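You operate a simulated robot arm through the tools that you are given. There is no shell and no other tool. Be economical: measure what you need, move in short steps, check, and stop when the job is done.

You are at the controls of a simulated robot arm. One attempt, no reset.

TASK
Try the black panel: key on, white switch on, water at 1, then press the stop button.
Fine: first the yellow plug in and the supply on; the stop button stays down; leave the other switch off.
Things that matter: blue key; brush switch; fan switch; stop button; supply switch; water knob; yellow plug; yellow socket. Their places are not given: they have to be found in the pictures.

It is judged by the outcome, as a careful person would: the job done as asked, and still so three seconds after it is handed in. It fails if anything else is knocked over, pushed out of place, dropped, spilled or broken.

THE ROBOT
A 7-joint arm with a fingered hand, fixed in place. Base frame: the origin is at the foot of the arm, x ahead of it, y to its left, z up; the work surface is at about z = 92. Lengths are in cm, angles in rad, forces in N, time in s.
With the tool pointing down near the work surface it reaches from about 18 to 64 cm from the base axis. Its first joint turns from -2.007 to 2.007 rad. Payload 3.1 kg.
The tool frame sits at the grasp point between the pads (the TCP): z along the fingers, y along the line on which they close. The tips reach 2.2 cm beyond it. Largest opening 11.2 cm; the body of the gripper starts 6 cm behind the TCP. The gripper is a hand of 3 fingers: y runs from the thumb to the fingers, the wrist lies at [0, 0, -21.8] in the tool frame, and closing takes about 1.5 s.
Orientation is that of the tool frame in the base frame, as a unit quaternion [x, y, z, w]. With the fingers straight down and closing along the base's y, the tool's x points along the base's -x, its y along +y and its z along -z.

THE INTERFACE
- The arm moves only by the tool arm_command. Its argument "moves" is a list of rows, each a list of 7 numbers: the turn, a rotation vector about the base's x, y, z in rad, then the shift along the base's x, y, z in cm, then the closure, from 0 (fully open) to 1 (shut). In form: [[wx, wy, wz, dx, dy, dz, claw], ...]. A call has 1 to 8 rows; each row is the pose to reach, as a shift and turn from the pose commanded when the call began. Each row takes 0.2 s and may step no farther than 5 cm and 0.15 rad from the row before; otherwise, or with a gripper value out of range, the whole call is refused. A pose out of reach is approached as far as the arm can. The call stops where the force on the tool passes 60 N (or 10 N more than at its start, if that is more) or the arm is blocked; 0.2 s more then pass. The fingers move at their own pace (about 10.8 cm/s each) and stop on an object; they squeeze with about 26 N. The grip force told is the motor's: it shows also when the fingers shut on nothing. Time passes only in rows, and 0.2 s behind the last, so rows that repeat a pose let the fingers close. It gives the time, the measured TCP pose, the force on the tool (base axes), the opening and the grip force at its end, in the units of the frame above (readings bear some noise), with the torque about the TCP (base axes, N m) and any sound that the robot's microphone picked up.
- Cameras (640 x 400 px; columns grow to the right, rows downward): "scene" is fixed at [21.75, 49.96, 151.42]; the picture's right is [-0.92, -0.39, 0.00], its down [-0.15, 0.37, -0.92] and it looks along [0.36, -0.84, -0.40] (base axes); focal length 359 px, centre (320, 200). "wrist" rides on the gripper at [6.6, 0.3, -8] in the tool frame; the picture's right is [-0.05, 1.00, 0.00], its down [-0.77, -0.04, -0.64] and it looks along [-0.64, -0.03, 0.77] (tool axes); focal length 275 px, centre (320, 200).
- camera(camera): a new picture of that camera. It takes no simulated time.
- lift_body(by): slides the trunk up (or, below 0, down) by that many cm; the arm rides with it, the base frame stays. It gives what a move gives, with no picture.
- hand_shape(shape): the hand has 3 fingers and takes this shape, open, in about a second: jaw (thumb against the fingers, like two jaws); tri (thumb and two fingers); tip (a fingertip pinch); poke (one finger out to press); point (the index stretched); flat (the hand flat); cup (the hand cupped); fist (a fist). The gripper value then closes the fingers along that shape, each until it touches; the sizes above hold for jaw. It gives what a move gives, with no picture.
- probe_pixels(camera, pixels): for up to 12 pixels [column, row] of the newest picture of that camera ("zoom" is the newest enlarged one), the place [x, y, z] in the base frame of the surface seen there, good to about 0.2 cm. It takes no simulated time.
- enlarge(camera, box): a new picture of the part [left, top, right, bottom] of that camera's present view, enlarged. It takes no simulated time.
- finish_job(): hands the job in; it is judged then, once.

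Keep the steps short. Do not move on a guess: measure, check each grasp and each placing, and mend mistakes. In all there are 80 turns and 34 pictures (those below and enlarged ones count). Leave the gripper open and the arm clear of the work at the hand-in unless told otherwise, and finish with a single line.

The tools are called as a command line: name --pt "numbers of a row" for each row, then --argument value for the rest, lists and objects as JSON in quotes. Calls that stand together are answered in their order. arm_command: Moves the arm, as the interface text tells. Its arguments: {"type":"object","properties":{"moves":{"type":"array","items":{"type":"array","items":{"type":"number"}}}},"required":["moves"]} The other tools are called the same way: lift_body (by) slides the trunk up or down; hand_shape (shape) gives the hand a shape; camera (camera) takes a picture; probe_pixels (camera, pixels) gives the place of the surface under pixels of a picture; enlarge (camera, box) takes an enlarged picture of a part of a camera's view; finish_job () hands the job in.

At the start:

```text
clock: 0.0
tcp_pos: [47.63, -16.84, 123.83]
orientation: [0.0, 1.0, 0.0, 0.0]
ft_force: [0.3, -0.5, 0.2]
wrist_torque: [0.0, 0.05, 0.0]
finger_gap: 11.2
grasp_force: 0.1
shape: jaw
trunk travel left (down, up): [-87.5, 11.5]
```

scene: 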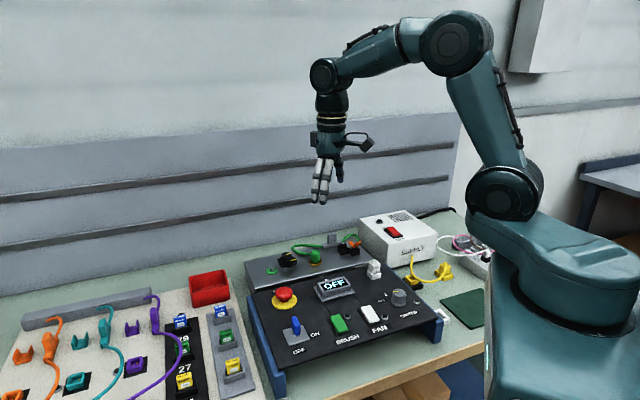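
wrist: 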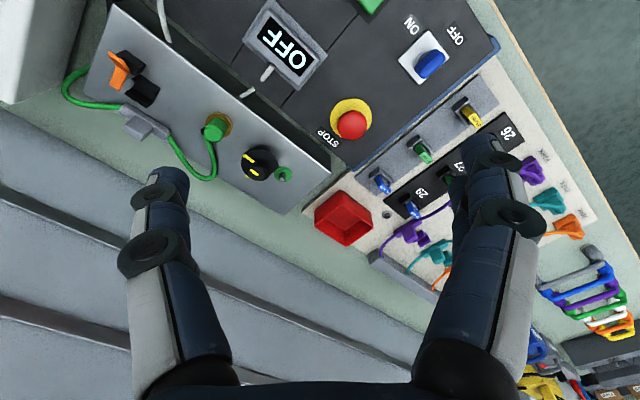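

I see the black panel in the middle of the scene, with a white supply box and yellow plug to its right. I'll enlarge both areas to read the labels.

enlarge --camera "scene" --box '[230, 230, 450, 368]'

enlarge --camera "scene" --box '[340, 200, 500, 300]'

```text
2.90 times, centred on (340, 299) of scene
```

zoom: 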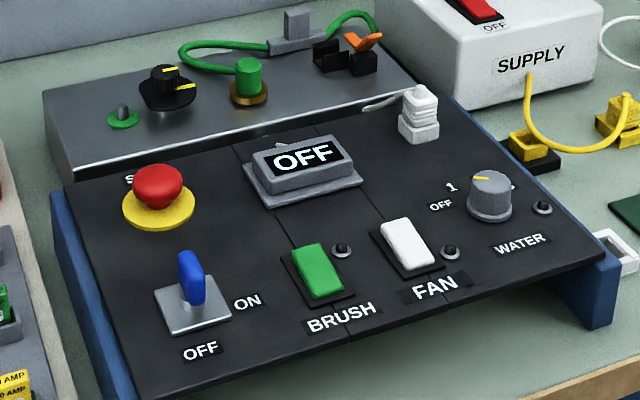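

```text
4.00 times, centred on (420, 250) of scene
```

zoom: 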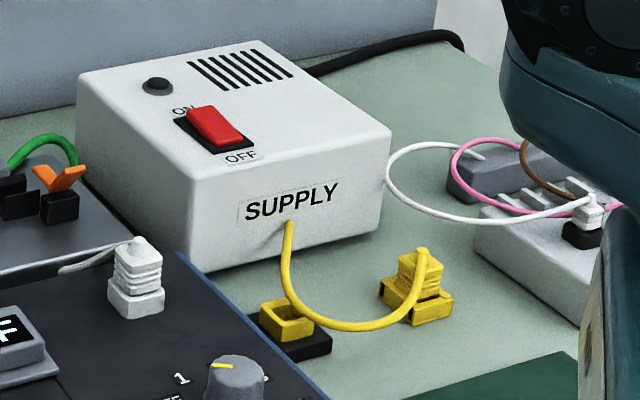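

The yellow plug sits in a holder at zoom (420,280), and its socket is at (290,325). The supply rocker is at (215,127). I'll probe these, and the panel parts in the scene picture.

probe_pixels --camera "zoom" --pixels '[[422, 252], [418, 275], [420, 295], [400, 300], [432, 314], [288, 312], [285, 331], [322, 345], [215, 110], [232, 138], [200, 130], [288, 228]]'

camera --camera "scene"

probe_pixels --camera "scene" --pixels '[[285, 294], [284, 303], [296, 318], [296, 326], [296, 337], [339, 318], [340, 326], [367, 309], [371, 317], [398, 294], [400, 302], [330, 345]]'

```text
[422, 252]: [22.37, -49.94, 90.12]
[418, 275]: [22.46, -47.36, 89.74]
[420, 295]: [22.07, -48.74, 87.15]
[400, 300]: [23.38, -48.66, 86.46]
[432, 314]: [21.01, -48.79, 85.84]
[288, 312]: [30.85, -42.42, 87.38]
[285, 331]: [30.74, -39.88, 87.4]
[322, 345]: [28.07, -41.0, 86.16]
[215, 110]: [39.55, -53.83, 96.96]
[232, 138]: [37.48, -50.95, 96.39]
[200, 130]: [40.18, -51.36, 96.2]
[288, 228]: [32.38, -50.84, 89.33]
```

```text
29 pictures are left
```

scene: 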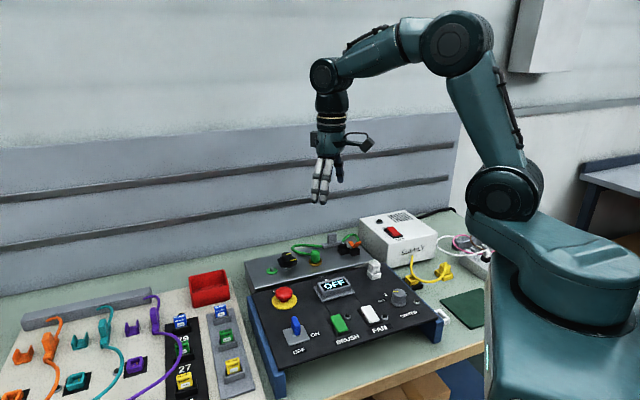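

```text
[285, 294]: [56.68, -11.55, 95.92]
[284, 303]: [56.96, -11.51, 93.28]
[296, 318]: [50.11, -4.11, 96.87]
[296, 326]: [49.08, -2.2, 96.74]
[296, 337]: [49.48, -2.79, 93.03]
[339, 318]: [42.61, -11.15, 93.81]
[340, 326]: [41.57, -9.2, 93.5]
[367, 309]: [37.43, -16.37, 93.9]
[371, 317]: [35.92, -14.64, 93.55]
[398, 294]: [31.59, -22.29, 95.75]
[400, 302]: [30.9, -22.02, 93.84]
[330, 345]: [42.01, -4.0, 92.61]
```

The panel is turned about 45°. I'll move the hand above the yellow plug for a close wrist look, staying high.

arm_command --pt "0 0 0 -3 -3.5 0 0" --pt "0 0 0 -6 -7 0 0" --pt "0 0 0 -9 -10.5 -1 0" --pt "0 0 0 -12 -14 -3 0" --pt "0 0 0 -15 -17.5 -5 0" --pt "0 0 0 -18 -21 -7 0" --pt "0 0 0 -21 -24.5 -9 0" --pt "0 0 0 -24 -28 -11 0"

camera --camera "wrist"

```text
refused: row 4 steps farther than a row can; nothing moved
```

```text
28 pictures are left
```

wrist: 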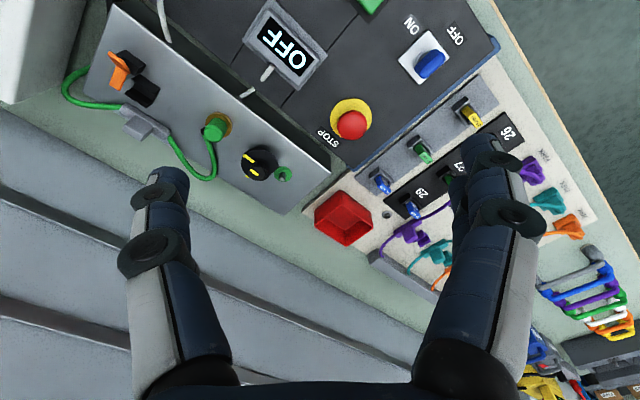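

Row 4 stepped slightly too far (5.02 cm). Same path with smaller steps.

arm_command --pt "0 0 0 -3 -3.5 -1.2 0" --pt "0 0 0 -6 -7 -2.4 0" --pt "0 0 0 -9 -10.5 -3.6 0" --pt "0 0 0 -12 -14 -4.8 0" --pt "0 0 0 -15 -17.5 -6 0" --pt "0 0 0 -18 -21 -7.2 0" --pt "0 0 0 -21 -24.5 -8.4 0" --pt "0 0 0 -24 -28 -9.6 0"

```text
clock: 1.8
tcp_pos: [23.55, -45.02, 114.1]
orientation: [0.0, 1.0, 0.001, 0.0]
ft_force: [-0.5, 0.5, 0.7]
wrist_torque: [0.0, 0.0, 0.0]
finger_gap: 11.2
grasp_force: 0.2
shape: jaw
trunk travel left (down, up): [-87.5, 11.5]
```

Now a wrist picture.

camera --camera "wrist"

```text
27 pictures are left
```

wrist: 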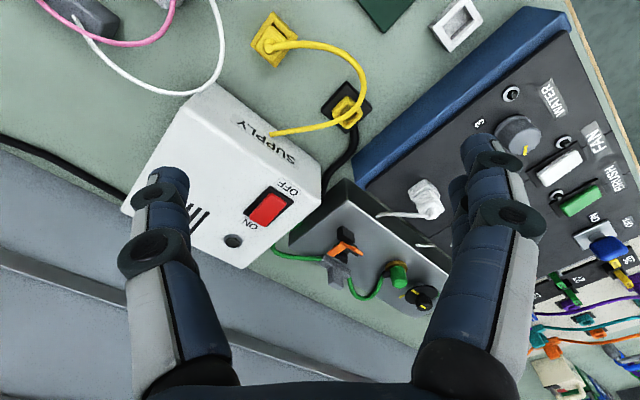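

enlarge --camera "wrist" --box '[232, 0, 392, 140]'

```text
2.86 times, centred on (312, 70) of wrist
```

zoom: 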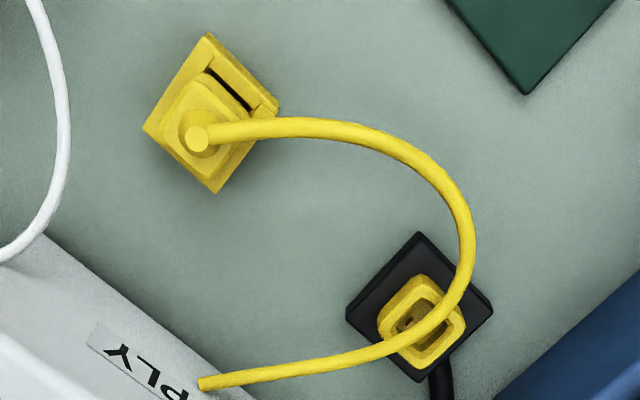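

The plug stands upright in its holder, and the socket has the same 45° yaw with its cable looped over it. Probing the plug's top and corners and the socket's rim and base.

probe_pixels --camera "zoom" --pixels '[[197, 140], [175, 140], [205, 80], [245, 110], [215, 188], [207, 36], [148, 125], [275, 105], [415, 280], [385, 325], [418, 362], [460, 320]]'

probe_pixels --camera "zoom" --pixels '[[419, 235], [350, 312], [420, 380], [490, 312], [405, 320], [430, 300], [232, 128], [350, 130], [460, 200], [440, 300], [300, 370], [320, 250]]'

```text
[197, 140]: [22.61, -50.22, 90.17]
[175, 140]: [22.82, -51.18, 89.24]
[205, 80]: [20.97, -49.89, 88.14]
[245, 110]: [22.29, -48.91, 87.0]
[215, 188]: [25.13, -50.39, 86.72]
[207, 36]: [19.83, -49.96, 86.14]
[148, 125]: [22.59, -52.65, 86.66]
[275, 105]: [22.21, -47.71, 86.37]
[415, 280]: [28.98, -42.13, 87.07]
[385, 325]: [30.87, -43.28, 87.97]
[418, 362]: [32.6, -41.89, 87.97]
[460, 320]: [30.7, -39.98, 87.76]
```

```text
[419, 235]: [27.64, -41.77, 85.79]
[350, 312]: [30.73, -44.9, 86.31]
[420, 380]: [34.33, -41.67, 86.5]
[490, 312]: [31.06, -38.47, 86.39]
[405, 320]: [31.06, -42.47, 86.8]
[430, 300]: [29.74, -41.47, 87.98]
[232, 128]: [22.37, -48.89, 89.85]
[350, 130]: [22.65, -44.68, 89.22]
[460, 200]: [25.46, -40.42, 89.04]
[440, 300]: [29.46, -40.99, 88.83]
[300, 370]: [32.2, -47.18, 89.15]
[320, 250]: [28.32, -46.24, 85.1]
```

Socket centre is about (30.85,-41.65) with its rim at z≈88. Plug centre is about (22.5,-50.2) with its body top at about 89.2, and the table at 85. I'll turn -45° in yaw and come over the plug at z=100.

arm_command --pt "0 0 -0.131 -0.2 -1 -2.4 0" --pt "0 0 -0.262 -0.4 -2 -4.8 0" --pt "0 0 -0.393 -0.6 -3 -7.2 0" --pt "0 0 -0.524 -0.8 -4 -9.6 0" --pt "0 0 -0.655 -1.0 -5 -12 0" --pt "0 0 -0.785 -1.1 -5.3 -14.2 0"

camera --camera "wrist"

```text
clock: 3.2
tcp_pos: [22.63, -50.3, 99.96]
orientation: [0.383, 0.924, 0.0, 0.0]
ft_force: [-0.4, 0.4, 0.4]
wrist_torque: [0.01, 0.04, 0.0]
finger_gap: 11.2
grasp_force: 0.0
shape: jaw
trunk travel left (down, up): [-87.5, 11.5]
```

```text
25 pictures are left
```

wrist: 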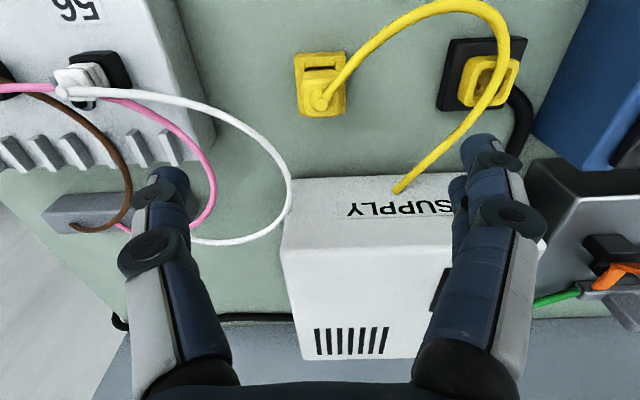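

The plug is at px (320,95), the socket at (485,80), and a white cable loops near the thumb at (285,190). I'll probe these for clearance.

probe_pixels --camera "wrist" --pixels '[[288, 190], [270, 150], [230, 115], [200, 240], [320, 97], [303, 85], [338, 85], [320, 72], [320, 112], [285, 183], [535, 100], [530, 165]]'

enlarge --camera "wrist" --box '[270, 20, 550, 195]'

```text
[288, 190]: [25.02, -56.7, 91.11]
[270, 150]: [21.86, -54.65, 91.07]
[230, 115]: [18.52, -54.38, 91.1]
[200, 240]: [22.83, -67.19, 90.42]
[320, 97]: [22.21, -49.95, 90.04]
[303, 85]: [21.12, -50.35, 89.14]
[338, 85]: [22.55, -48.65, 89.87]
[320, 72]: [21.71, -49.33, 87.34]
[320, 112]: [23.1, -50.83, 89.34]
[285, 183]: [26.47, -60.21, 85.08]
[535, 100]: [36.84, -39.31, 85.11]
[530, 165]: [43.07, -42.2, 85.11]
```

```text
2.29 times, centred on (410, 108) of wrist
```

zoom: 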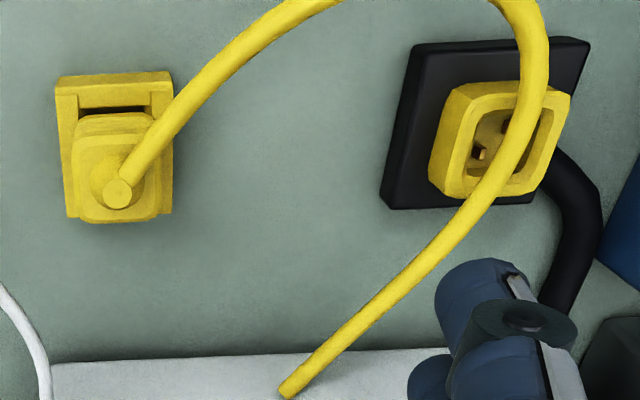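

The white cable is about 5.5 cm to the thumb side at z=91, so I'll close to about 7 cm before going down to z=93.

arm_command --pt "0 0 0 -0.2 0.1 0 0.36" --pt "0 0 0 -0.2 0.1 0 0.36" --pt "0 0 0 -0.2 0.1 -2.5 0.36" --pt "0 0 0 -0.2 0.1 -5 0.36" --pt "0 0 0 -0.2 0.1 -7 0.36"

camera --camera "wrist"

```text
clock: 4.4
tcp_pos: [22.28, -49.92, 93.04]
orientation: [0.383, 0.924, 0.0, 0.0]
ft_force: [-0.2, -1.0, -1.0]
wrist_torque: [0.0, -0.07, -0.03]
finger_gap: 7.2
grasp_force: 0.1
shape: jaw
trunk travel left (down, up): [-87.5, 11.5]
```

```text
23 pictures are left
```

wrist: 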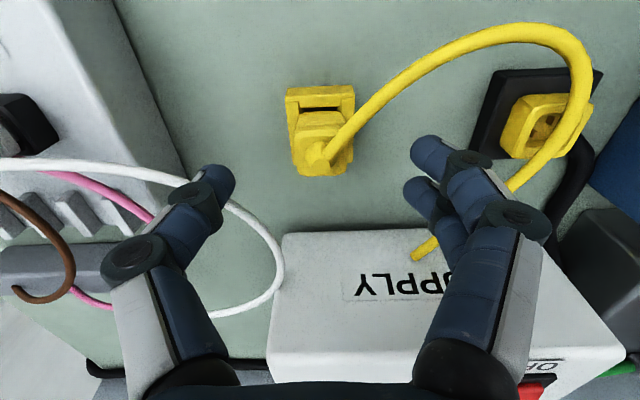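

The fingers straddle the plug (tips at px 225 and 420, plug at 320). I'll narrow to about 4.5 cm to clear the white cable, then go down to z≈89.1.

arm_command --pt "0 0 0 0.1 -0.2 0 0.6" --pt "0 0 0 0.1 -0.2 0 0.6" --pt "0 0 0 0.1 -0.2 -1.5 0.6" --pt "0 0 0 0.1 -0.2 -2.8 0.6" --pt "0 0 0 0.1 -0.2 -3.9 0.6"

camera --camera "wrist"

```text
clock: 5.6
tcp_pos: [22.34, -50.3, 89.22]
orientation: [0.383, 0.924, 0.0, 0.0]
ft_force: [0.2, 0.3, -0.6]
wrist_torque: [0.0, 0.0, 0.0]
finger_gap: 4.55
grasp_force: 0.2
shape: jaw
trunk travel left (down, up): [-87.5, 11.5]
```

```text
22 pictures are left
```

wrist: 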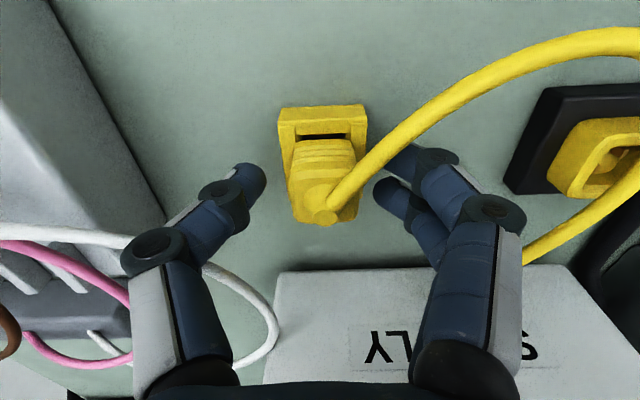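

No contact force, and the plug is between thumb and fingers. Closing now.

arm_command --pt "0 0 0 0 0 0 0.8" --pt "0 0 0 0 0 0 1" --pt "0 0 0 0 0 0 1" --pt "0 0 0 0 0 0 1" --pt "0 0 0 0 0 0 1"

```text
clock: 6.8
tcp_pos: [22.39, -50.27, 89.26]
orientation: [0.383, 0.924, 0.0, 0.0]
ft_force: [-0.3, 0.0, -0.3]
wrist_torque: [-0.02, -0.03, 0.02]
finger_gap: 1.94
grasp_force: 26.1
shape: jaw
trunk travel left (down, up): [-87.5, 11.5]
```

The fingers stopped at 1.94 cm with 26 N, so they hold the plug. I'll lift it straight up 5 cm.

arm_command --pt "0 0 0 0 0 0.7 1" --pt "0 0 0 0 0 2 1" --pt "0 0 0 0 0 3.5 1" --pt "0 0 0 0 0 5 1"

camera --camera "wrist"

```text
clock: 7.8
tcp_pos: [22.45, -50.38, 94.33]
orientation: [0.382, 0.924, -0.001, 0.001]
ft_force: [1.2, -0.5, -0.7]
wrist_torque: [-0.02, -0.01, 0.01]
finger_gap: 1.93
grasp_force: 25.9
shape: jaw
trunk travel left (down, up): [-87.5, 11.5]
```

```text
21 pictures are left
```

wrist: 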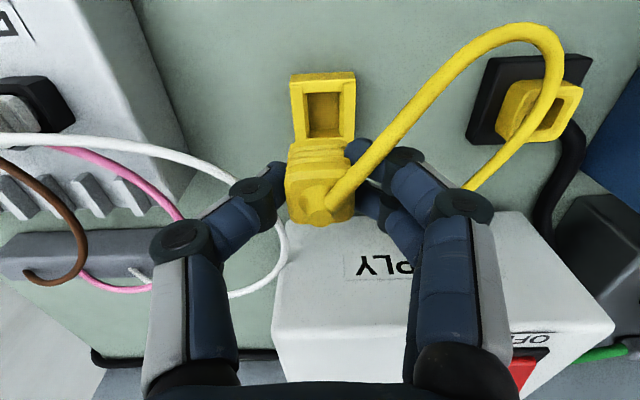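

The plug is out and square in the grip. I'll measure the plug top, the empty holder and the socket to work out the shift.

probe_pixels --camera "wrist" --pixels '[[318, 205], [290, 212], [350, 210], [292, 76], [354, 74], [303, 96], [343, 95], [304, 135], [343, 135], [323, 115]]'

enlarge --camera "wrist" --box '[440, 40, 600, 160]'

```text
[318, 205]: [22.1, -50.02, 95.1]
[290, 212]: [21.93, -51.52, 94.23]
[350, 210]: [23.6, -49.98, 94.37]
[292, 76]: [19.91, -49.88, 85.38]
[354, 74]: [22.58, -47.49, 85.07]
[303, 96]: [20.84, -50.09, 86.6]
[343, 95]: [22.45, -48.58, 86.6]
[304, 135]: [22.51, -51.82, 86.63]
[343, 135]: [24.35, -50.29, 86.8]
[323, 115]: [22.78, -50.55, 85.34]
```

```text
3.33 times, centred on (520, 100) of wrist
```

zoom: 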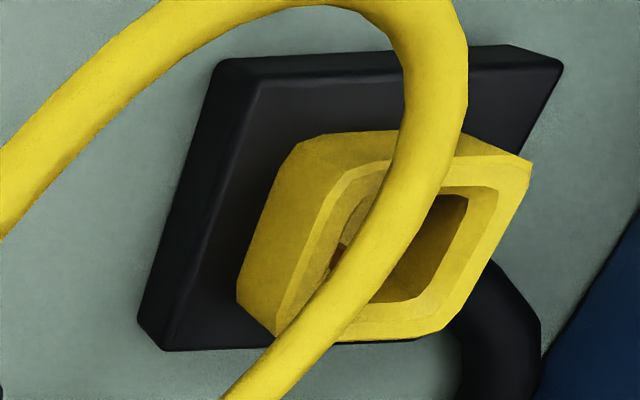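

The pocket centre (22.54,-50.2) matches the grip. Probing the socket's rim for its centre.

probe_pixels --camera "zoom" --pixels '[[365, 165], [528, 168], [442, 325], [285, 330], [310, 250], [490, 240], [470, 180], [400, 320], [218, 65], [560, 65], [142, 325], [450, 220]]'

```text
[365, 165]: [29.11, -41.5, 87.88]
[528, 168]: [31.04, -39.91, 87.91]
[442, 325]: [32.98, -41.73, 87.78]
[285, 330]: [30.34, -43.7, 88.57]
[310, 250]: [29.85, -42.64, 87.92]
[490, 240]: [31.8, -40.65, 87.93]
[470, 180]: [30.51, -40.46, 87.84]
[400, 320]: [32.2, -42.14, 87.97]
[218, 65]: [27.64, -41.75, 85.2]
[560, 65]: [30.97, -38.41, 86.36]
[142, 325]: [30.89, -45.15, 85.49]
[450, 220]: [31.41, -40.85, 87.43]
```

Socket centre is about (30.98,-41.65), so the shift is (8.5, 8.5). I'll carry the plug there at this height and look.

arm_command --pt "0 0 0 2 2 0 1" --pt "0 0 0 4.5 4.5 0 1" --pt "0 0 0 7 7 0 1" --pt "0 0 0 8.5 8.5 0 1" --pt "0 0 0 8.5 8.5 0 1"

camera --camera "wrist"

```text
clock: 9.0
tcp_pos: [30.99, -41.64, 94.2]
orientation: [0.382, 0.924, 0.0, 0.0]
ft_force: [-0.8, 0.8, -1.2]
wrist_torque: [0.01, -0.01, -0.03]
finger_gap: 1.94
grasp_force: 25.5
shape: jaw
trunk travel left (down, up): [-87.5, 11.5]
```

```text
19 pictures are left
```

wrist: 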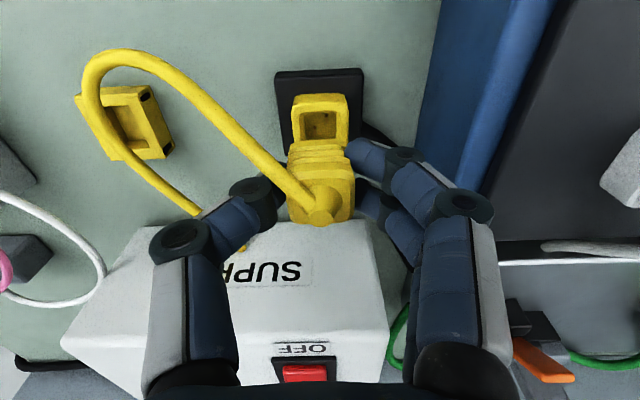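

The plug lines up with the socket in the picture (plug 290–352, rim 293–348). I'll check the rim and the panel rail's distance before lowering.

probe_pixels --camera "wrist" --pixels '[[294, 97], [346, 95], [298, 138], [343, 138], [320, 98], [277, 73], [362, 70], [440, 100], [480, 160], [495, 185], [460, 205], [318, 205]]'

```text
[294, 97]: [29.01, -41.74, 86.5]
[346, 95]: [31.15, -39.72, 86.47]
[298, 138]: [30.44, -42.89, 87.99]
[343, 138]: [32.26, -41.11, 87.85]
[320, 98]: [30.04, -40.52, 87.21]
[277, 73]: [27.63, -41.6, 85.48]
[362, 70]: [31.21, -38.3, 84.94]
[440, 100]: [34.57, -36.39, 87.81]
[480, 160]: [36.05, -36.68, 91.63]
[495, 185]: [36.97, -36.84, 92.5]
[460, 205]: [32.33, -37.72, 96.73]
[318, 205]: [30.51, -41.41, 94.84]
```

The rail is 7 cm away along the finger line, so it's clear. Lowering slowly while watching force.

arm_command --pt "0 0 0 0 0 -1 1" --pt "0 0 0 0 0 -1.8 1" --pt "0 0 0 0 0 -2.3 1" --pt "0 0 0 0 0 -2.7 1" --pt "0 0 0 0 0 -3.1 1" --pt "0 0 0 0 0 -3.4 1"

```text
clock: 10.4
tcp_pos: [30.93, -41.72, 90.95]
orientation: [0.383, 0.924, 0.0, 0.001]
ft_force: [0.8, 2.4, 5.9]
wrist_torque: [0.04, -0.03, 0.0]
finger_gap: 1.98
grasp_force: 26.1
shape: jaw
trunk travel left (down, up): [-87.5, 11.5]
```

Light contact of 5.9 N at z≈90.95. Continuing in small steps.

arm_command --pt "0 0 0 0 0 -0.3 1" --pt "0 0 0 0 0 -0.6 1" --pt "0 0 0 0 0 -0.9 1" --pt "0 0 0 0 0 -1.2 1" --pt "0 0 0 0 0 -1.5 1"

camera --camera "wrist"

```text
clock: 11.6
tcp_pos: [30.91, -41.62, 89.9]
orientation: [0.383, 0.924, -0.005, 0.006]
ft_force: [-3.7, 8.3, 43.2]
wrist_torque: [0.24, -0.04, 0.0]
finger_gap: 2.6
grasp_force: 26.0
shape: jaw
trunk travel left (down, up): [-87.5, 11.5]
stopped in row 5: the force on the tool passed its limit at 63 N (the readings are from after the stop); the commanded pose is now the measured one
```

```text
18 pictures are left
```

wrist: 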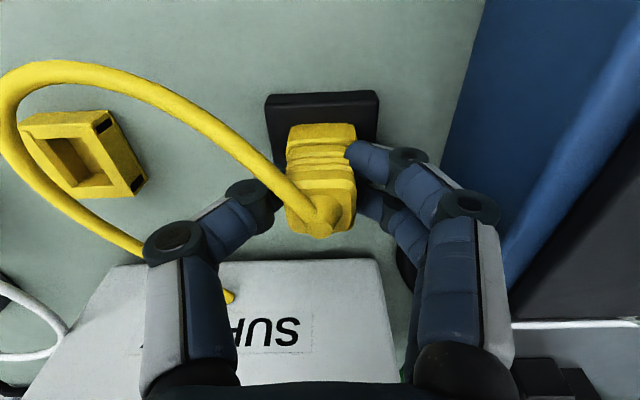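

The gap grew to 2.6 cm, so the fingertips (z≈87.7) have reached the socket rim. I'll look closer to see how deep the plug sits.

enlarge --camera "scene" --box '[370, 230, 470, 310]'

enlarge --camera "wrist" --box '[240, 80, 400, 250]'

```text
5.00 times, centred on (420, 270) of scene
```

zoom: 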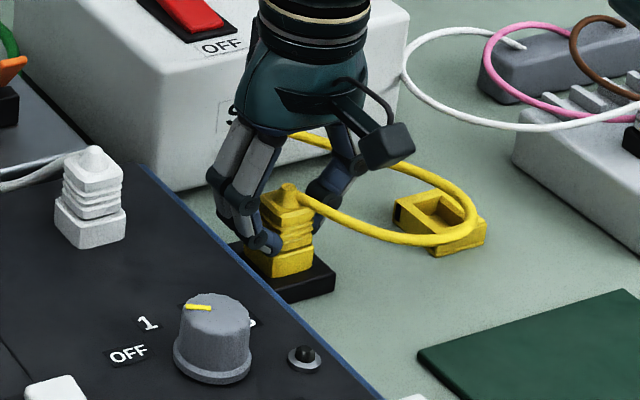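

```text
2.35 times, centred on (320, 165) of wrist
```

zoom: 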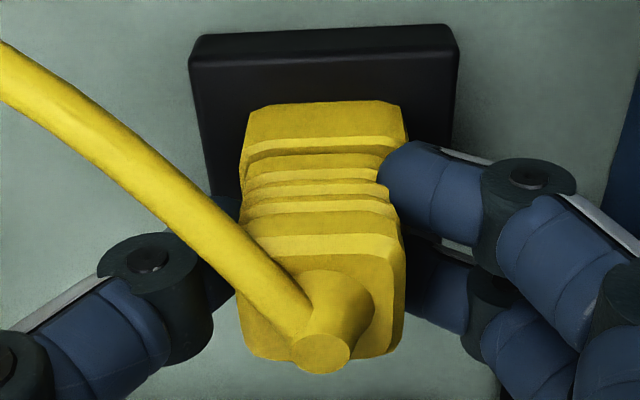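

The ridged body sits right on the rim. I'll probe the heights of the stub top and the seams.

probe_pixels --camera "zoom" --pixels '[[320, 355], [370, 345], [320, 245], [320, 145], [320, 160], [320, 120], [255, 340], [320, 105], [320, 190], [320, 215]]'

```text
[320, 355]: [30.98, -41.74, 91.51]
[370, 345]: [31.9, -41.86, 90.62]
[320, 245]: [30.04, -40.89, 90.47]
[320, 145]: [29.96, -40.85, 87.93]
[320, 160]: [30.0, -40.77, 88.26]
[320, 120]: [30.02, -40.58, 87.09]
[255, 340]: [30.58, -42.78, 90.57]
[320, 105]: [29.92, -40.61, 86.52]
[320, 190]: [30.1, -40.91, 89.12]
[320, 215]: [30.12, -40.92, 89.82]
```

The body now shows 88.0–90.5 above the rim, the same 2.5 cm as in its holder, and it resisted about 60 N. So it looks fully seated. I'll open part way and rise.

arm_command --pt "0 0 0 0 0 0.2 0.6" --pt "0 0 0 0 0 0.2 0.5" --pt "0 0 0 0 0 0.2 0.5" --pt "0 0 0 0 0 3 0.5" --pt "0 0 0 0 0 7 0.5" --pt "0 0 0 0 0 11.5 0.5" --pt "0 0 0 0 0 15.5 0.5"

enlarge --camera "scene" --box '[350, 210, 450, 310]'

```text
clock: 13.2
tcp_pos: [31.18, -42.12, 104.99]
orientation: [0.383, 0.924, -0.004, 0.004]
ft_force: [-0.2, -0.5, -0.5]
wrist_torque: [-0.01, 0.02, 0.0]
finger_gap: 5.53
grasp_force: 0.0
shape: jaw
trunk travel left (down, up): [-87.5, 11.5]
```

```text
4.00 times, centred on (400, 260) of scene
```

zoom: 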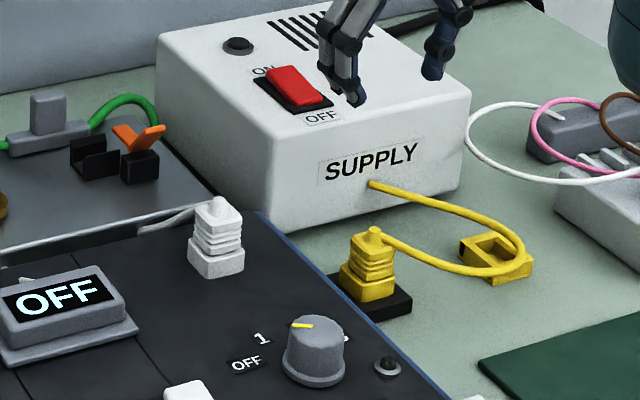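

The yellow plug looks seated like the white one. The supply rocker's ON end is at the back, about (39.5,-53.8,97). I'll rise a little, make the poke hand, and view it.

arm_command --pt "0 0 0 0.5 -2 3 0.5"

hand_shape --shape "poke"

camera --camera "wrist"

```text
clock: 13.6
tcp_pos: [31.69, -43.92, 108.07]
orientation: [0.383, 0.924, -0.003, 0.003]
ft_force: [0.3, -0.3, -0.5]
wrist_torque: [-0.01, -0.01, -0.01]
finger_gap: 5.54
grasp_force: 0.2
shape: jaw
trunk travel left (down, up): [-87.5, 11.5]
```

```text
clock: 14.5
tcp_pos: [31.68, -43.9, 108.02]
orientation: [0.383, 0.924, -0.004, 0.004]
ft_force: [-0.2, -1.3, 0.3]
wrist_torque: [0.0, -0.01, 0.04]
finger_gap: 0.0
grasp_force: 0.0
shape: poke
trunk travel left (down, up): [-87.5, 11.5]
```

```text
14 pictures are left
```

wrist: 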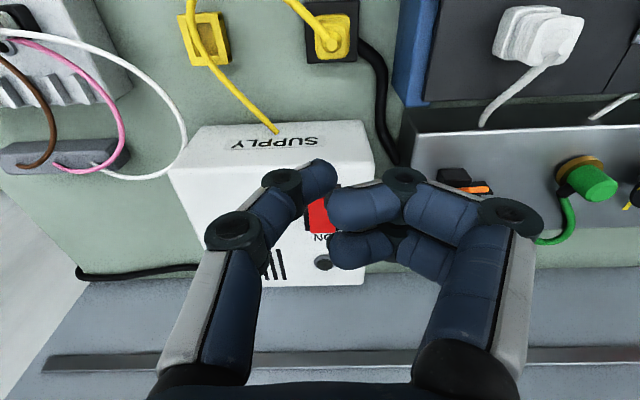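

Poke seems to put the thumb tip out at px (320,172), about where TCP+2.2 should project. I'll check it, plus the rocker ends and the box top.

probe_pixels --camera "wrist" --pixels '[[325, 168], [318, 165], [330, 180], [352, 210], [350, 240], [315, 222], [322, 229], [322, 207], [325, 262], [290, 210], [307, 215]]'

```text
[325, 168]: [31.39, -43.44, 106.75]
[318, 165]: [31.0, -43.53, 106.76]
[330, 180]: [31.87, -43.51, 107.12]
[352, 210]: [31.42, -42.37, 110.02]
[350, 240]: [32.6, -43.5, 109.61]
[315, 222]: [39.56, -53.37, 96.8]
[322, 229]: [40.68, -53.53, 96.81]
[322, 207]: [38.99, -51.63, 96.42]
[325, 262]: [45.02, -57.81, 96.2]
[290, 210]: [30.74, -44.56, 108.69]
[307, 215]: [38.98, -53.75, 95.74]
```

The thumb tip is the lowest part. Now the rocker corners from the last scene enlargement.

probe_pixels --camera "zoom" --pixels '[[268, 72], [292, 67], [328, 96], [303, 105], [280, 72], [316, 98], [298, 85], [258, 82], [290, 112], [240, 60], [240, 43], [375, 235]]'

```text
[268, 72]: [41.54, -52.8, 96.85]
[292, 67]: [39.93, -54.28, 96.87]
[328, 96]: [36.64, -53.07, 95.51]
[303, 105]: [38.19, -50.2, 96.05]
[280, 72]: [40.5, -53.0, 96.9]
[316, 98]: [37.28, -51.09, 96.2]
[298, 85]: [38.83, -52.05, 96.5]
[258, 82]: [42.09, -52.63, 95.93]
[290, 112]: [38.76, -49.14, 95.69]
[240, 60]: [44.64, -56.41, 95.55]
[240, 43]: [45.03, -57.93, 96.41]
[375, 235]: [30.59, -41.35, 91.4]
```

The ON end centre is about (40.5,-53.5,96.9). I'll move above it at tip height about 101 to test reach.

arm_command --pt "0 0 0 2.2 -2.3 -1 0" --pt "0 0 0 4.4 -4.6 -2 0" --pt "0 0 0 6.6 -7 -3.5 0" --pt "0 0 0 8.6 -9.4 -5 0" --pt "0 0 0 8.6 -9.4 -5 0"

camera --camera "wrist"

```text
clock: 15.7
tcp_pos: [38.78, -51.05, 104.07]
orientation: [0.382, 0.924, -0.003, 0.003]
ft_force: [0.3, -0.6, -0.2]
wrist_torque: [0.0, 0.03, 0.03]
finger_gap: 0.0
grasp_force: 0.1
shape: poke
out of reach, approached as far as the arm can: row 4, 5
trunk travel left (down, up): [-87.5, 11.5]
```

```text
13 pictures are left
```

wrist: 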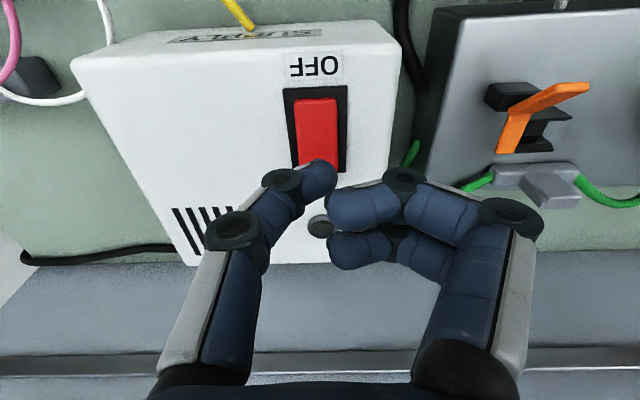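

It stops at 64 cm radius. Tilting the hand 0.2 rad outward should gain reach, so I'll tilt in place and read the pose.

arm_command --pt "-0.08 -0.06 0 0 0 0 0" --pt "-0.159 -0.121 0 0 0 0 0" --pt "-0.159 -0.121 0 0 0 0 0"

```text
clock: 16.5
tcp_pos: [38.8, -51.36, 104.1]
orientation: [0.38, 0.919, -0.053, 0.091]
ft_force: [-0.8, 0.2, 0.7]
wrist_torque: [0.02, 0.02, -0.02]
finger_gap: 0.0
grasp_force: 0.1
shape: poke
trunk travel left (down, up): [-87.5, 11.5]
```

The commanded pose was clipped, and it's now at (38.8,-51.3,104.1). Shifting to over the ON end with the tip at about z=98.5.

arm_command --pt "0 0 0 0.7 -0.9 -1 0" --pt "0 0 0 1.35 -1.8 -2.2 0" --pt "0 0 0 1.35 -1.8 -3.4 0" --pt "0 0 0 1.35 -1.8 -3.4 0"

enlarge --camera "scene" --box '[350, 190, 440, 260]'

```text
clock: 17.5
tcp_pos: [39.99, -53.04, 100.72]
orientation: [0.38, 0.919, -0.054, 0.09]
ft_force: [-0.1, 0.4, 0.6]
wrist_torque: [-0.04, -0.03, -0.03]
finger_gap: 0.02
grasp_force: 0.1
shape: poke
trunk travel left (down, up): [-87.5, 11.5]
```

```text
5.71 times, centred on (395, 225) of scene
```

zoom: 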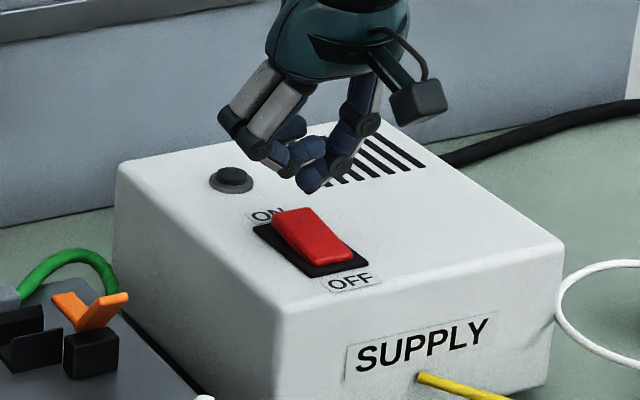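

The thumb tip is at zoom (313,185), near the ON end. Probing the tip and rocker for exact alignment.

probe_pixels --camera "zoom" --pixels '[[308, 188], [318, 186], [313, 178], [285, 215], [308, 210], [296, 213], [340, 250], [325, 170]]'

```text
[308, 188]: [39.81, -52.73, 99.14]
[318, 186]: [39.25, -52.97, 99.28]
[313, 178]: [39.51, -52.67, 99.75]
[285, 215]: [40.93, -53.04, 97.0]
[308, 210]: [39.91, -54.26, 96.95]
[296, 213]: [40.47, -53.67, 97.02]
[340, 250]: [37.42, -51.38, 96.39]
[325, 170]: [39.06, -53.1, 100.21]
```

The tip is about (39.7,-53.3), so I'll shift x by +0.35 and press down slowly.

arm_command --pt "0 0 0 0.35 0 -0.8 0" --pt "0 0 0 0.35 0 -1.3 0" --pt "0 0 0 0.35 0 -1.7 0" --pt "0 0 0 0.35 0 -2.0 0" --pt "0 0 0 0.35 0 -2.3 0" --pt "0 0 0 0.35 0 -2.6 0" --pt "0 0 0 0.35 0 -2.8 0"

```text
clock: 19.1
tcp_pos: [40.33, -53.38, 98.36]
orientation: [0.382, 0.918, -0.056, 0.095]
ft_force: [4.6, -14.9, 33.5]
wrist_torque: [-0.18, -0.26, -0.06]
finger_gap: 0.01
grasp_force: 0.1
shape: poke
trunk travel left (down, up): [-87.5, 11.5]
```

33 N pushing at z=98.36. I'll rise and look at the rocker.

arm_command --pt "0 0 0 0 0 2.5 0" --pt "0 0 0 -1 1.3 6 0" --pt "0 0 0 -2 2.6 10 0"

enlarge --camera "scene" --box '[310, 200, 440, 300]'

```text
clock: 19.9
tcp_pos: [38.53, -50.55, 107.94]
orientation: [0.38, 0.919, -0.054, 0.09]
ft_force: [0.4, 0.5, 0.3]
wrist_torque: [-0.04, 0.01, 0.0]
finger_gap: 0.0
grasp_force: 0.0
shape: poke
trunk travel left (down, up): [-87.5, 11.5]
```

```text
4.00 times, centred on (375, 250) of scene
```

zoom: 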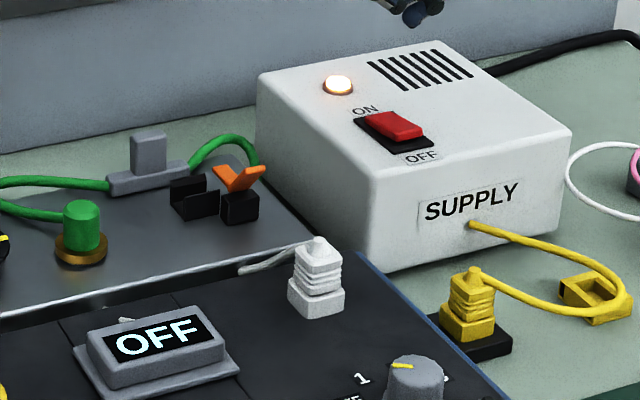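

The lamp is lit and the rocker has flipped, so supply is on. Next is the key: untilt and move over the panel, at height.

arm_command --pt "0.08 0.06 0 0 3.5 1 0" --pt "0.159 0.121 0 0.5 8 2 0" --pt "0.159 0.121 0 1 12.8 2 0" --pt "0.159 0.121 0 1.5 17.6 2 0" --pt "0.159 0.121 0 2 22.5 2 0" --pt "0.159 0.121 0 3 27.3 2 0" --pt "0.159 0.121 0 4 32.1 2 0" --pt "0.159 0.121 0 5 36.9 2 0"

hand_shape --shape "jaw"

camera --camera "wrist"

```text
clock: 21.7
tcp_pos: [43.51, -13.32, 109.75]
orientation: [0.382, 0.924, -0.005, 0.004]
ft_force: [-1.4, 0.1, 0.2]
wrist_torque: [-0.03, 0.0, -0.05]
finger_gap: 0.0
grasp_force: 0.1
shape: poke
trunk travel left (down, up): [-87.5, 11.5]
```

```text
clock: 22.6
tcp_pos: [43.49, -13.74, 109.9]
orientation: [0.383, 0.924, -0.004, 0.004]
ft_force: [-0.3, 0.4, -0.5]
wrist_torque: [0.01, -0.01, 0.01]
finger_gap: 11.18
grasp_force: 0.1
shape: jaw
trunk travel left (down, up): [-87.5, 11.5]
```

```text
10 pictures are left
```

wrist: 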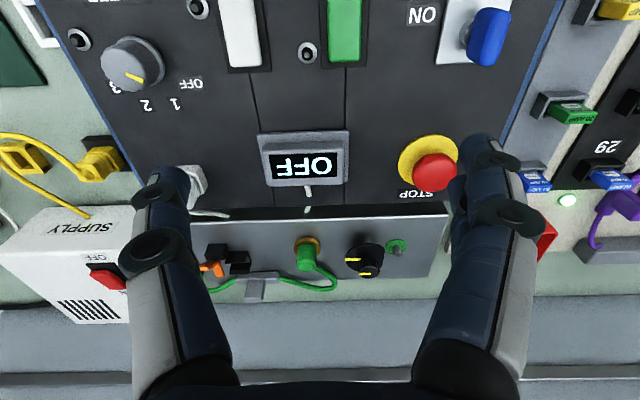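

The knob's labels are OFF, 1, 2, 3, and the key is at px (485,40). I'll enlarge the knob and probe it.

enlarge --camera "wrist" --box '[70, 20, 230, 120]'

```text
4.00 times, centred on (150, 70) of wrist
```

zoom: 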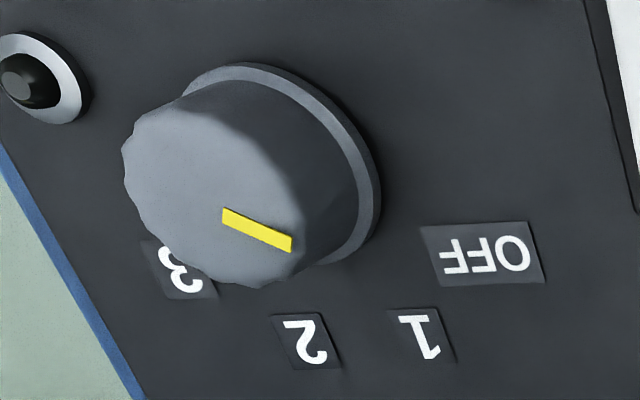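

probe_pixels --camera "zoom" --pixels '[[225, 217], [290, 242], [485, 255], [422, 333], [308, 340], [182, 268], [135, 140], [230, 110], [300, 230], [200, 275], [245, 68], [375, 200]]'

probe_pixels --camera "wrist" --pixels '[[475, 60], [495, 62], [510, 20], [490, 35], [478, 12], [487, 62], [425, 15], [445, 30], [450, 60], [435, 172], [400, 170], [240, 35]]'

```text
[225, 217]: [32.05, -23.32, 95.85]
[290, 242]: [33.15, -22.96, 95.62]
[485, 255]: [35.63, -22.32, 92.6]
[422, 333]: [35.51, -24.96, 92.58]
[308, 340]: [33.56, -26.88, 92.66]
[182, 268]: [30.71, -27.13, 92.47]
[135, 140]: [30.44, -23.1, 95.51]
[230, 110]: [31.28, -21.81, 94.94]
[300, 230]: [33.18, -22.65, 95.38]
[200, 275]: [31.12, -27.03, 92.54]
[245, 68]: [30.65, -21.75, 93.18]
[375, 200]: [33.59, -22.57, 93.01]
```

```text
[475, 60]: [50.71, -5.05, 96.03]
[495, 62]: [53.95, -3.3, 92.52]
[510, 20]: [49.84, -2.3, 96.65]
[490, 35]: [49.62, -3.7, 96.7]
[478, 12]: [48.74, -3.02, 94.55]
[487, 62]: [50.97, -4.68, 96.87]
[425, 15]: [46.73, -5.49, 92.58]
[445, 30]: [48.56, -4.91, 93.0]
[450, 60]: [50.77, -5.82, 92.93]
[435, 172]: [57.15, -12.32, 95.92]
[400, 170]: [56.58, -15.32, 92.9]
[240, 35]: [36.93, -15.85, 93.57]
```

Knob centre is about (31.75,-23.2). Its pointer is at about +15° (OFF), and 1 is at about -25°, so it needs about -40° of turn. The key blade runs from about (51,-4.7) to (49,-2.2), towards OFF. ON needs about +90°. Moving over the key for a closer view.

arm_command --pt "0 0 0 2.2 3.4 -1 0.5" --pt "0 0 0 4.4 6.8 -3 0.5" --pt "0 0 0 6.5 10.1 -5.5 0.5" --pt "0 0 0 6.5 10.1 -5.5 0.5"

camera --camera "wrist"

```text
clock: 23.6
tcp_pos: [49.64, -3.36, 104.29]
orientation: [0.383, 0.924, -0.002, 0.004]
ft_force: [-0.4, -0.2, -0.7]
wrist_torque: [0.02, -0.01, -0.01]
finger_gap: 5.66
grasp_force: 0.0
shape: jaw
trunk travel left (down, up): [-87.5, 11.5]
```

```text
8 pictures are left
```

wrist: 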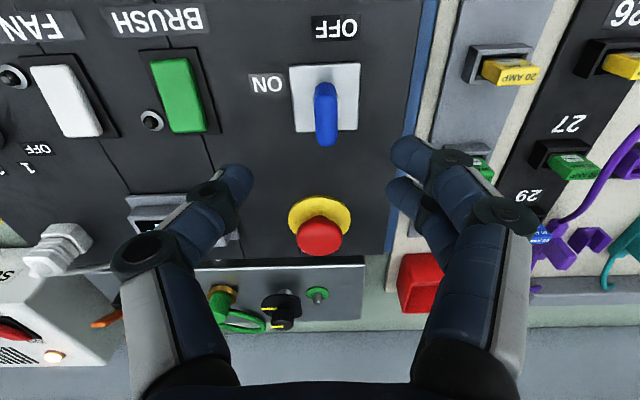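

The key blade is aligned with image vertical at px (325,85–145). I'll probe it and its plate.

probe_pixels --camera "wrist" --pixels '[[325, 88], [326, 110], [326, 140], [318, 110], [334, 110], [291, 66], [359, 64], [298, 131], [357, 129], [320, 222], [292, 215], [348, 215]]'

```text
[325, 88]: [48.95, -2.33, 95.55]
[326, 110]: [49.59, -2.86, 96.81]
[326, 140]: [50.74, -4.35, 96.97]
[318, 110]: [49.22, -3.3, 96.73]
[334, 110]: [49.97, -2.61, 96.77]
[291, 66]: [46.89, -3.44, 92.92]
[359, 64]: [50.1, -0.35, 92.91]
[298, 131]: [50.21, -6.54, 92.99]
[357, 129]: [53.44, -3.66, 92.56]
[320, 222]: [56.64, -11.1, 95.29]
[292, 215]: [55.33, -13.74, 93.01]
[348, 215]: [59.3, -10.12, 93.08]
```

Pivot is about (50.15,-3.5), blade top 96.9. Descending around the blade to TCP z≈95.7.

arm_command --pt "0 0 0 0.35 -0.15 -3 0.5" --pt "0 0 0 0.35 -0.15 -6 0.5" --pt "0 0 0 0.35 -0.15 -7.6 0.5" --pt "0 0 0 0.35 -0.15 -8.6 0.5" --pt "0 0 0 0.35 -0.15 -8.6 0.5"

```text
clock: 24.8
tcp_pos: [50.33, -3.85, 95.83]
orientation: [0.382, 0.924, -0.003, 0.005]
ft_force: [-1.1, -0.4, 0.7]
wrist_torque: [0.01, -0.03, 0.02]
finger_gap: 5.65
grasp_force: 0.0
shape: jaw
trunk travel left (down, up): [-87.5, 11.5]
```

It reads (50.33,-3.85). I'll nudge slightly and close on the blade.

arm_command --pt "0 0 0 -0.12 0.2 -0.1 0.6" --pt "0 0 0 -0.12 0.2 -0.1 0.8" --pt "0 0 0 -0.12 0.2 -0.1 1" --pt "0 0 0 -0.12 0.2 -0.1 1" --pt "0 0 0 -0.12 0.2 -0.1 1" --pt "0 0 0 -0.12 0.2 -0.1 1"

```text
clock: 26.2
tcp_pos: [50.18, -3.48, 95.84]
orientation: [0.383, 0.924, -0.003, 0.004]
ft_force: [0.3, 0.8, -0.3]
wrist_torque: [0.0, 0.05, -0.01]
finger_gap: 0.98
grasp_force: 26.0
shape: jaw
trunk travel left (down, up): [-87.5, 11.5]
```

The blade is gripped (0.98 cm, 26 N) at (50.18,-3.48), right on the pivot. Turning +90° in small steps, first half now.

arm_command --pt "0 0 0.14 0 0 0 1" --pt "0 0 0.28 0 0 0 1" --pt "0 0 0.42 0 0 0 1" --pt "0 0 0.56 0 0 0 1" --pt "0 0 0.7 0 0 0 1" --pt "0 0 0.8 0 0 0 1"

```text
clock: 27.6
tcp_pos: [49.62, -3.47, 95.86]
orientation: [-0.009, 1.0, -0.001, 0.004]
ft_force: [-14.1, 6.1, 5.3]
wrist_torque: [0.35, 0.08, -0.3]
finger_gap: 1.04
grasp_force: 26.3
shape: jaw
trunk travel left (down, up): [-87.5, 11.5]
```

It turned to yaw 0, with a side force of -14 N in x (the TCP was pushed to 49.6). I'll yield 0.4 cm and continue the turn.

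arm_command --pt "0 0 0.1 -0.4 0.15 0 1" --pt "0 0 0.24 -0.4 0.15 0 1" --pt "0 0 0.38 -0.4 0.15 0 1" --pt "0 0 0.52 -0.4 0.15 0 1" --pt "0 0 0.66 -0.4 0.15 0 1" --pt "0 0 0.78 -0.4 0.15 0 1" --pt "0 0 0.78 -0.4 0.15 0 1"

```text
clock: 29.2
tcp_pos: [49.05, -4.11, 95.69]
orientation: [-0.387, 0.922, 0.003, 0.003]
ft_force: [-28.1, -35.1, -8.8]
wrist_torque: [-0.4, 0.42, -0.86]
finger_gap: 0.79
grasp_force: 26.1
shape: jaw
trunk travel left (down, up): [-87.5, 11.5]
```

The yaw reached 45°, but the force is 45 N and the gap fell to 0.79. I'll look before doing more.

camera --camera "wrist"

```text
7 pictures are left
```

wrist: 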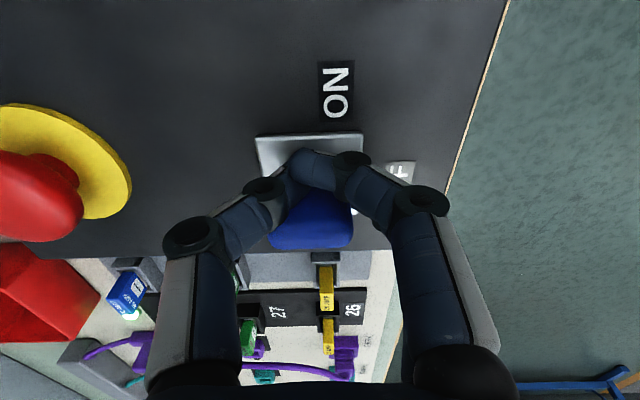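

The blade looks less turned than the hand, with the fingers slipped towards one edge. Probing the blade for its angle.

probe_pixels --camera "wrist" --pixels '[[278, 240], [312, 245], [348, 242], [290, 215], [320, 205], [345, 210], [312, 230], [258, 140], [360, 136], [340, 195]]'

```text
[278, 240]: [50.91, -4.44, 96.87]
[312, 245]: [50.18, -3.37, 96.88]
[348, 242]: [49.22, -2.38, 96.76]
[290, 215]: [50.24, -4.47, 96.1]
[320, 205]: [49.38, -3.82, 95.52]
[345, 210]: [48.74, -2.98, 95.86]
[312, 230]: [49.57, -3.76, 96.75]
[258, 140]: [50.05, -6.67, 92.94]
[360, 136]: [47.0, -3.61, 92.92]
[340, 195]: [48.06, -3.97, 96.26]
```

The blade hasn't turned (still about 130°). The fingers slipped off because the pinch torque was too small. I'll release, rise, turn back to yaw -45°, then lever the blade's front end sideways with the poke finger.

arm_command --pt "0 0 0 -0.6 -0.6 0 0.8" --pt "0 0 0 -0.6 -0.6 0 0.6" --pt "0 0 -0.1 -0.6 -0.6 4 0.6" --pt "0 0 -0.24 -0.6 -0.6 8 0.6" --pt "0 0 -0.38 -0.3 0 9.5 0.6" --pt "0 0 -0.52 0 0.5 9.5 0.6" --pt "0 0 -0.66 0.5 1 9.5 0.6" --pt "0 0 -0.8 1 2 9.5 0.6"

arm_command --pt "0 0 -0.14 0 0 0 0.6" --pt "0 0 -0.28 0 0 0 0.6" --pt "0 0 -0.42 0 0 0 0.6" --pt "0 0 -0.56 0 0 0 0.6" --pt "0 0 -0.7 0 0 0 0.6" --pt "0 0 -0.78 0 0 0 0.6"

hand_shape --shape "poke"

```text
clock: 31.0
tcp_pos: [51.07, -1.19, 105.25]
orientation: [0.004, 1.0, -0.003, 0.006]
ft_force: [-0.2, 0.2, -0.3]
wrist_torque: [0.0, 0.0, 0.01]
finger_gap: 4.44
grasp_force: 0.2
shape: jaw
trunk travel left (down, up): [-87.5, 11.5]
```

```text
clock: 32.4
tcp_pos: [50.74, -1.37, 105.27]
orientation: [0.383, 0.924, -0.004, 0.004]
ft_force: [0.4, -0.1, 0.4]
wrist_torque: [0.0, 0.0, 0.02]
finger_gap: 4.45
grasp_force: 0.0
shape: jaw
trunk travel left (down, up): [-87.5, 11.5]
```

```text
clock: 33.3
tcp_pos: [50.73, -1.44, 105.34]
orientation: [0.383, 0.924, -0.003, 0.004]
ft_force: [0.6, -0.4, -0.1]
wrist_torque: [0.01, 0.03, 0.04]
finger_gap: 0.0
grasp_force: 0.1
shape: poke
trunk travel left (down, up): [-87.5, 11.5]
```

I'll place the thumb tip beside the blade's front end, on its (+x,+y) side, at tip z≈94.4.

arm_command --pt "0 0 0 0.9 0.8 -3 0" --pt "0 0 0 0.9 0.8 -6 0" --pt "0 0 0 0.9 0.8 -7.7 0" --pt "0 0 0 0.9 0.8 -8.7 0" --pt "0 0 0 0.9 0.8 -8.7 0"

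camera --camera "wrist"

```text
clock: 34.5
tcp_pos: [51.82, -0.45, 96.46]
orientation: [0.383, 0.924, -0.004, 0.004]
ft_force: [1.7, 1.6, 0.0]
wrist_torque: [0.0, 0.05, 0.01]
finger_gap: 0.0
grasp_force: 0.1
shape: poke
trunk travel left (down, up): [-87.5, 11.5]
```

```text
6 pictures are left
```

wrist: 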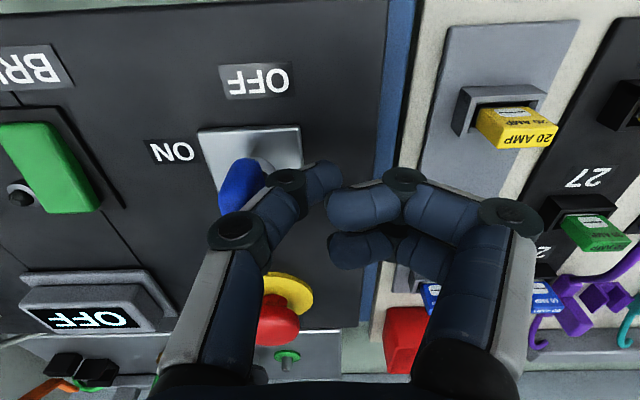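

The thumb touches the blade lightly (1.7 N), 1.2 cm ahead of the pivot. Pushing along an arc towards ON while watching force.

arm_command --pt "0 0 0 -0.35 -0.15 0 0" --pt "0 0 0 -0.7 -0.25 0 0" --pt "0 0 0 -1.0 -0.35 0 0" --pt "0 0 0 -1.3 -0.5 0 0" --pt "0 0 0 -1.5 -0.65 0 0"

```text
clock: 35.7
tcp_pos: [50.49, -0.99, 96.28]
orientation: [0.382, 0.924, -0.003, 0.005]
ft_force: [20.4, 10.5, 19.2]
wrist_torque: [-0.23, 0.3, 0.09]
finger_gap: 0.0
grasp_force: 0.1
shape: poke
trunk travel left (down, up): [-87.5, 11.5]
```

It moved 1.4 cm against 23 N. Continuing along the arc, then I'll look.

arm_command --pt "0 0 0 -0.3 -0.3 0 0" --pt "0 0 0 -0.5 -0.6 0 0" --pt "0 0 0 -0.6 -0.9 0 0" --pt "0 0 0 -0.7 -1.3 0 0"

camera --camera "wrist"

```text
clock: 36.7
tcp_pos: [49.66, -1.97, 96.58]
orientation: [0.382, 0.924, -0.005, 0.006]
ft_force: [19.3, 33.4, 28.2]
wrist_torque: [-0.13, 0.09, -0.02]
finger_gap: 0.01
grasp_force: 0.0
shape: poke
trunk travel left (down, up): [-87.5, 11.5]
```

```text
5 pictures are left
```

wrist: 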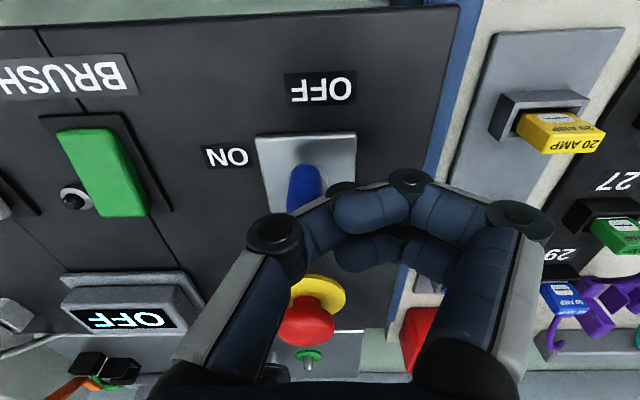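

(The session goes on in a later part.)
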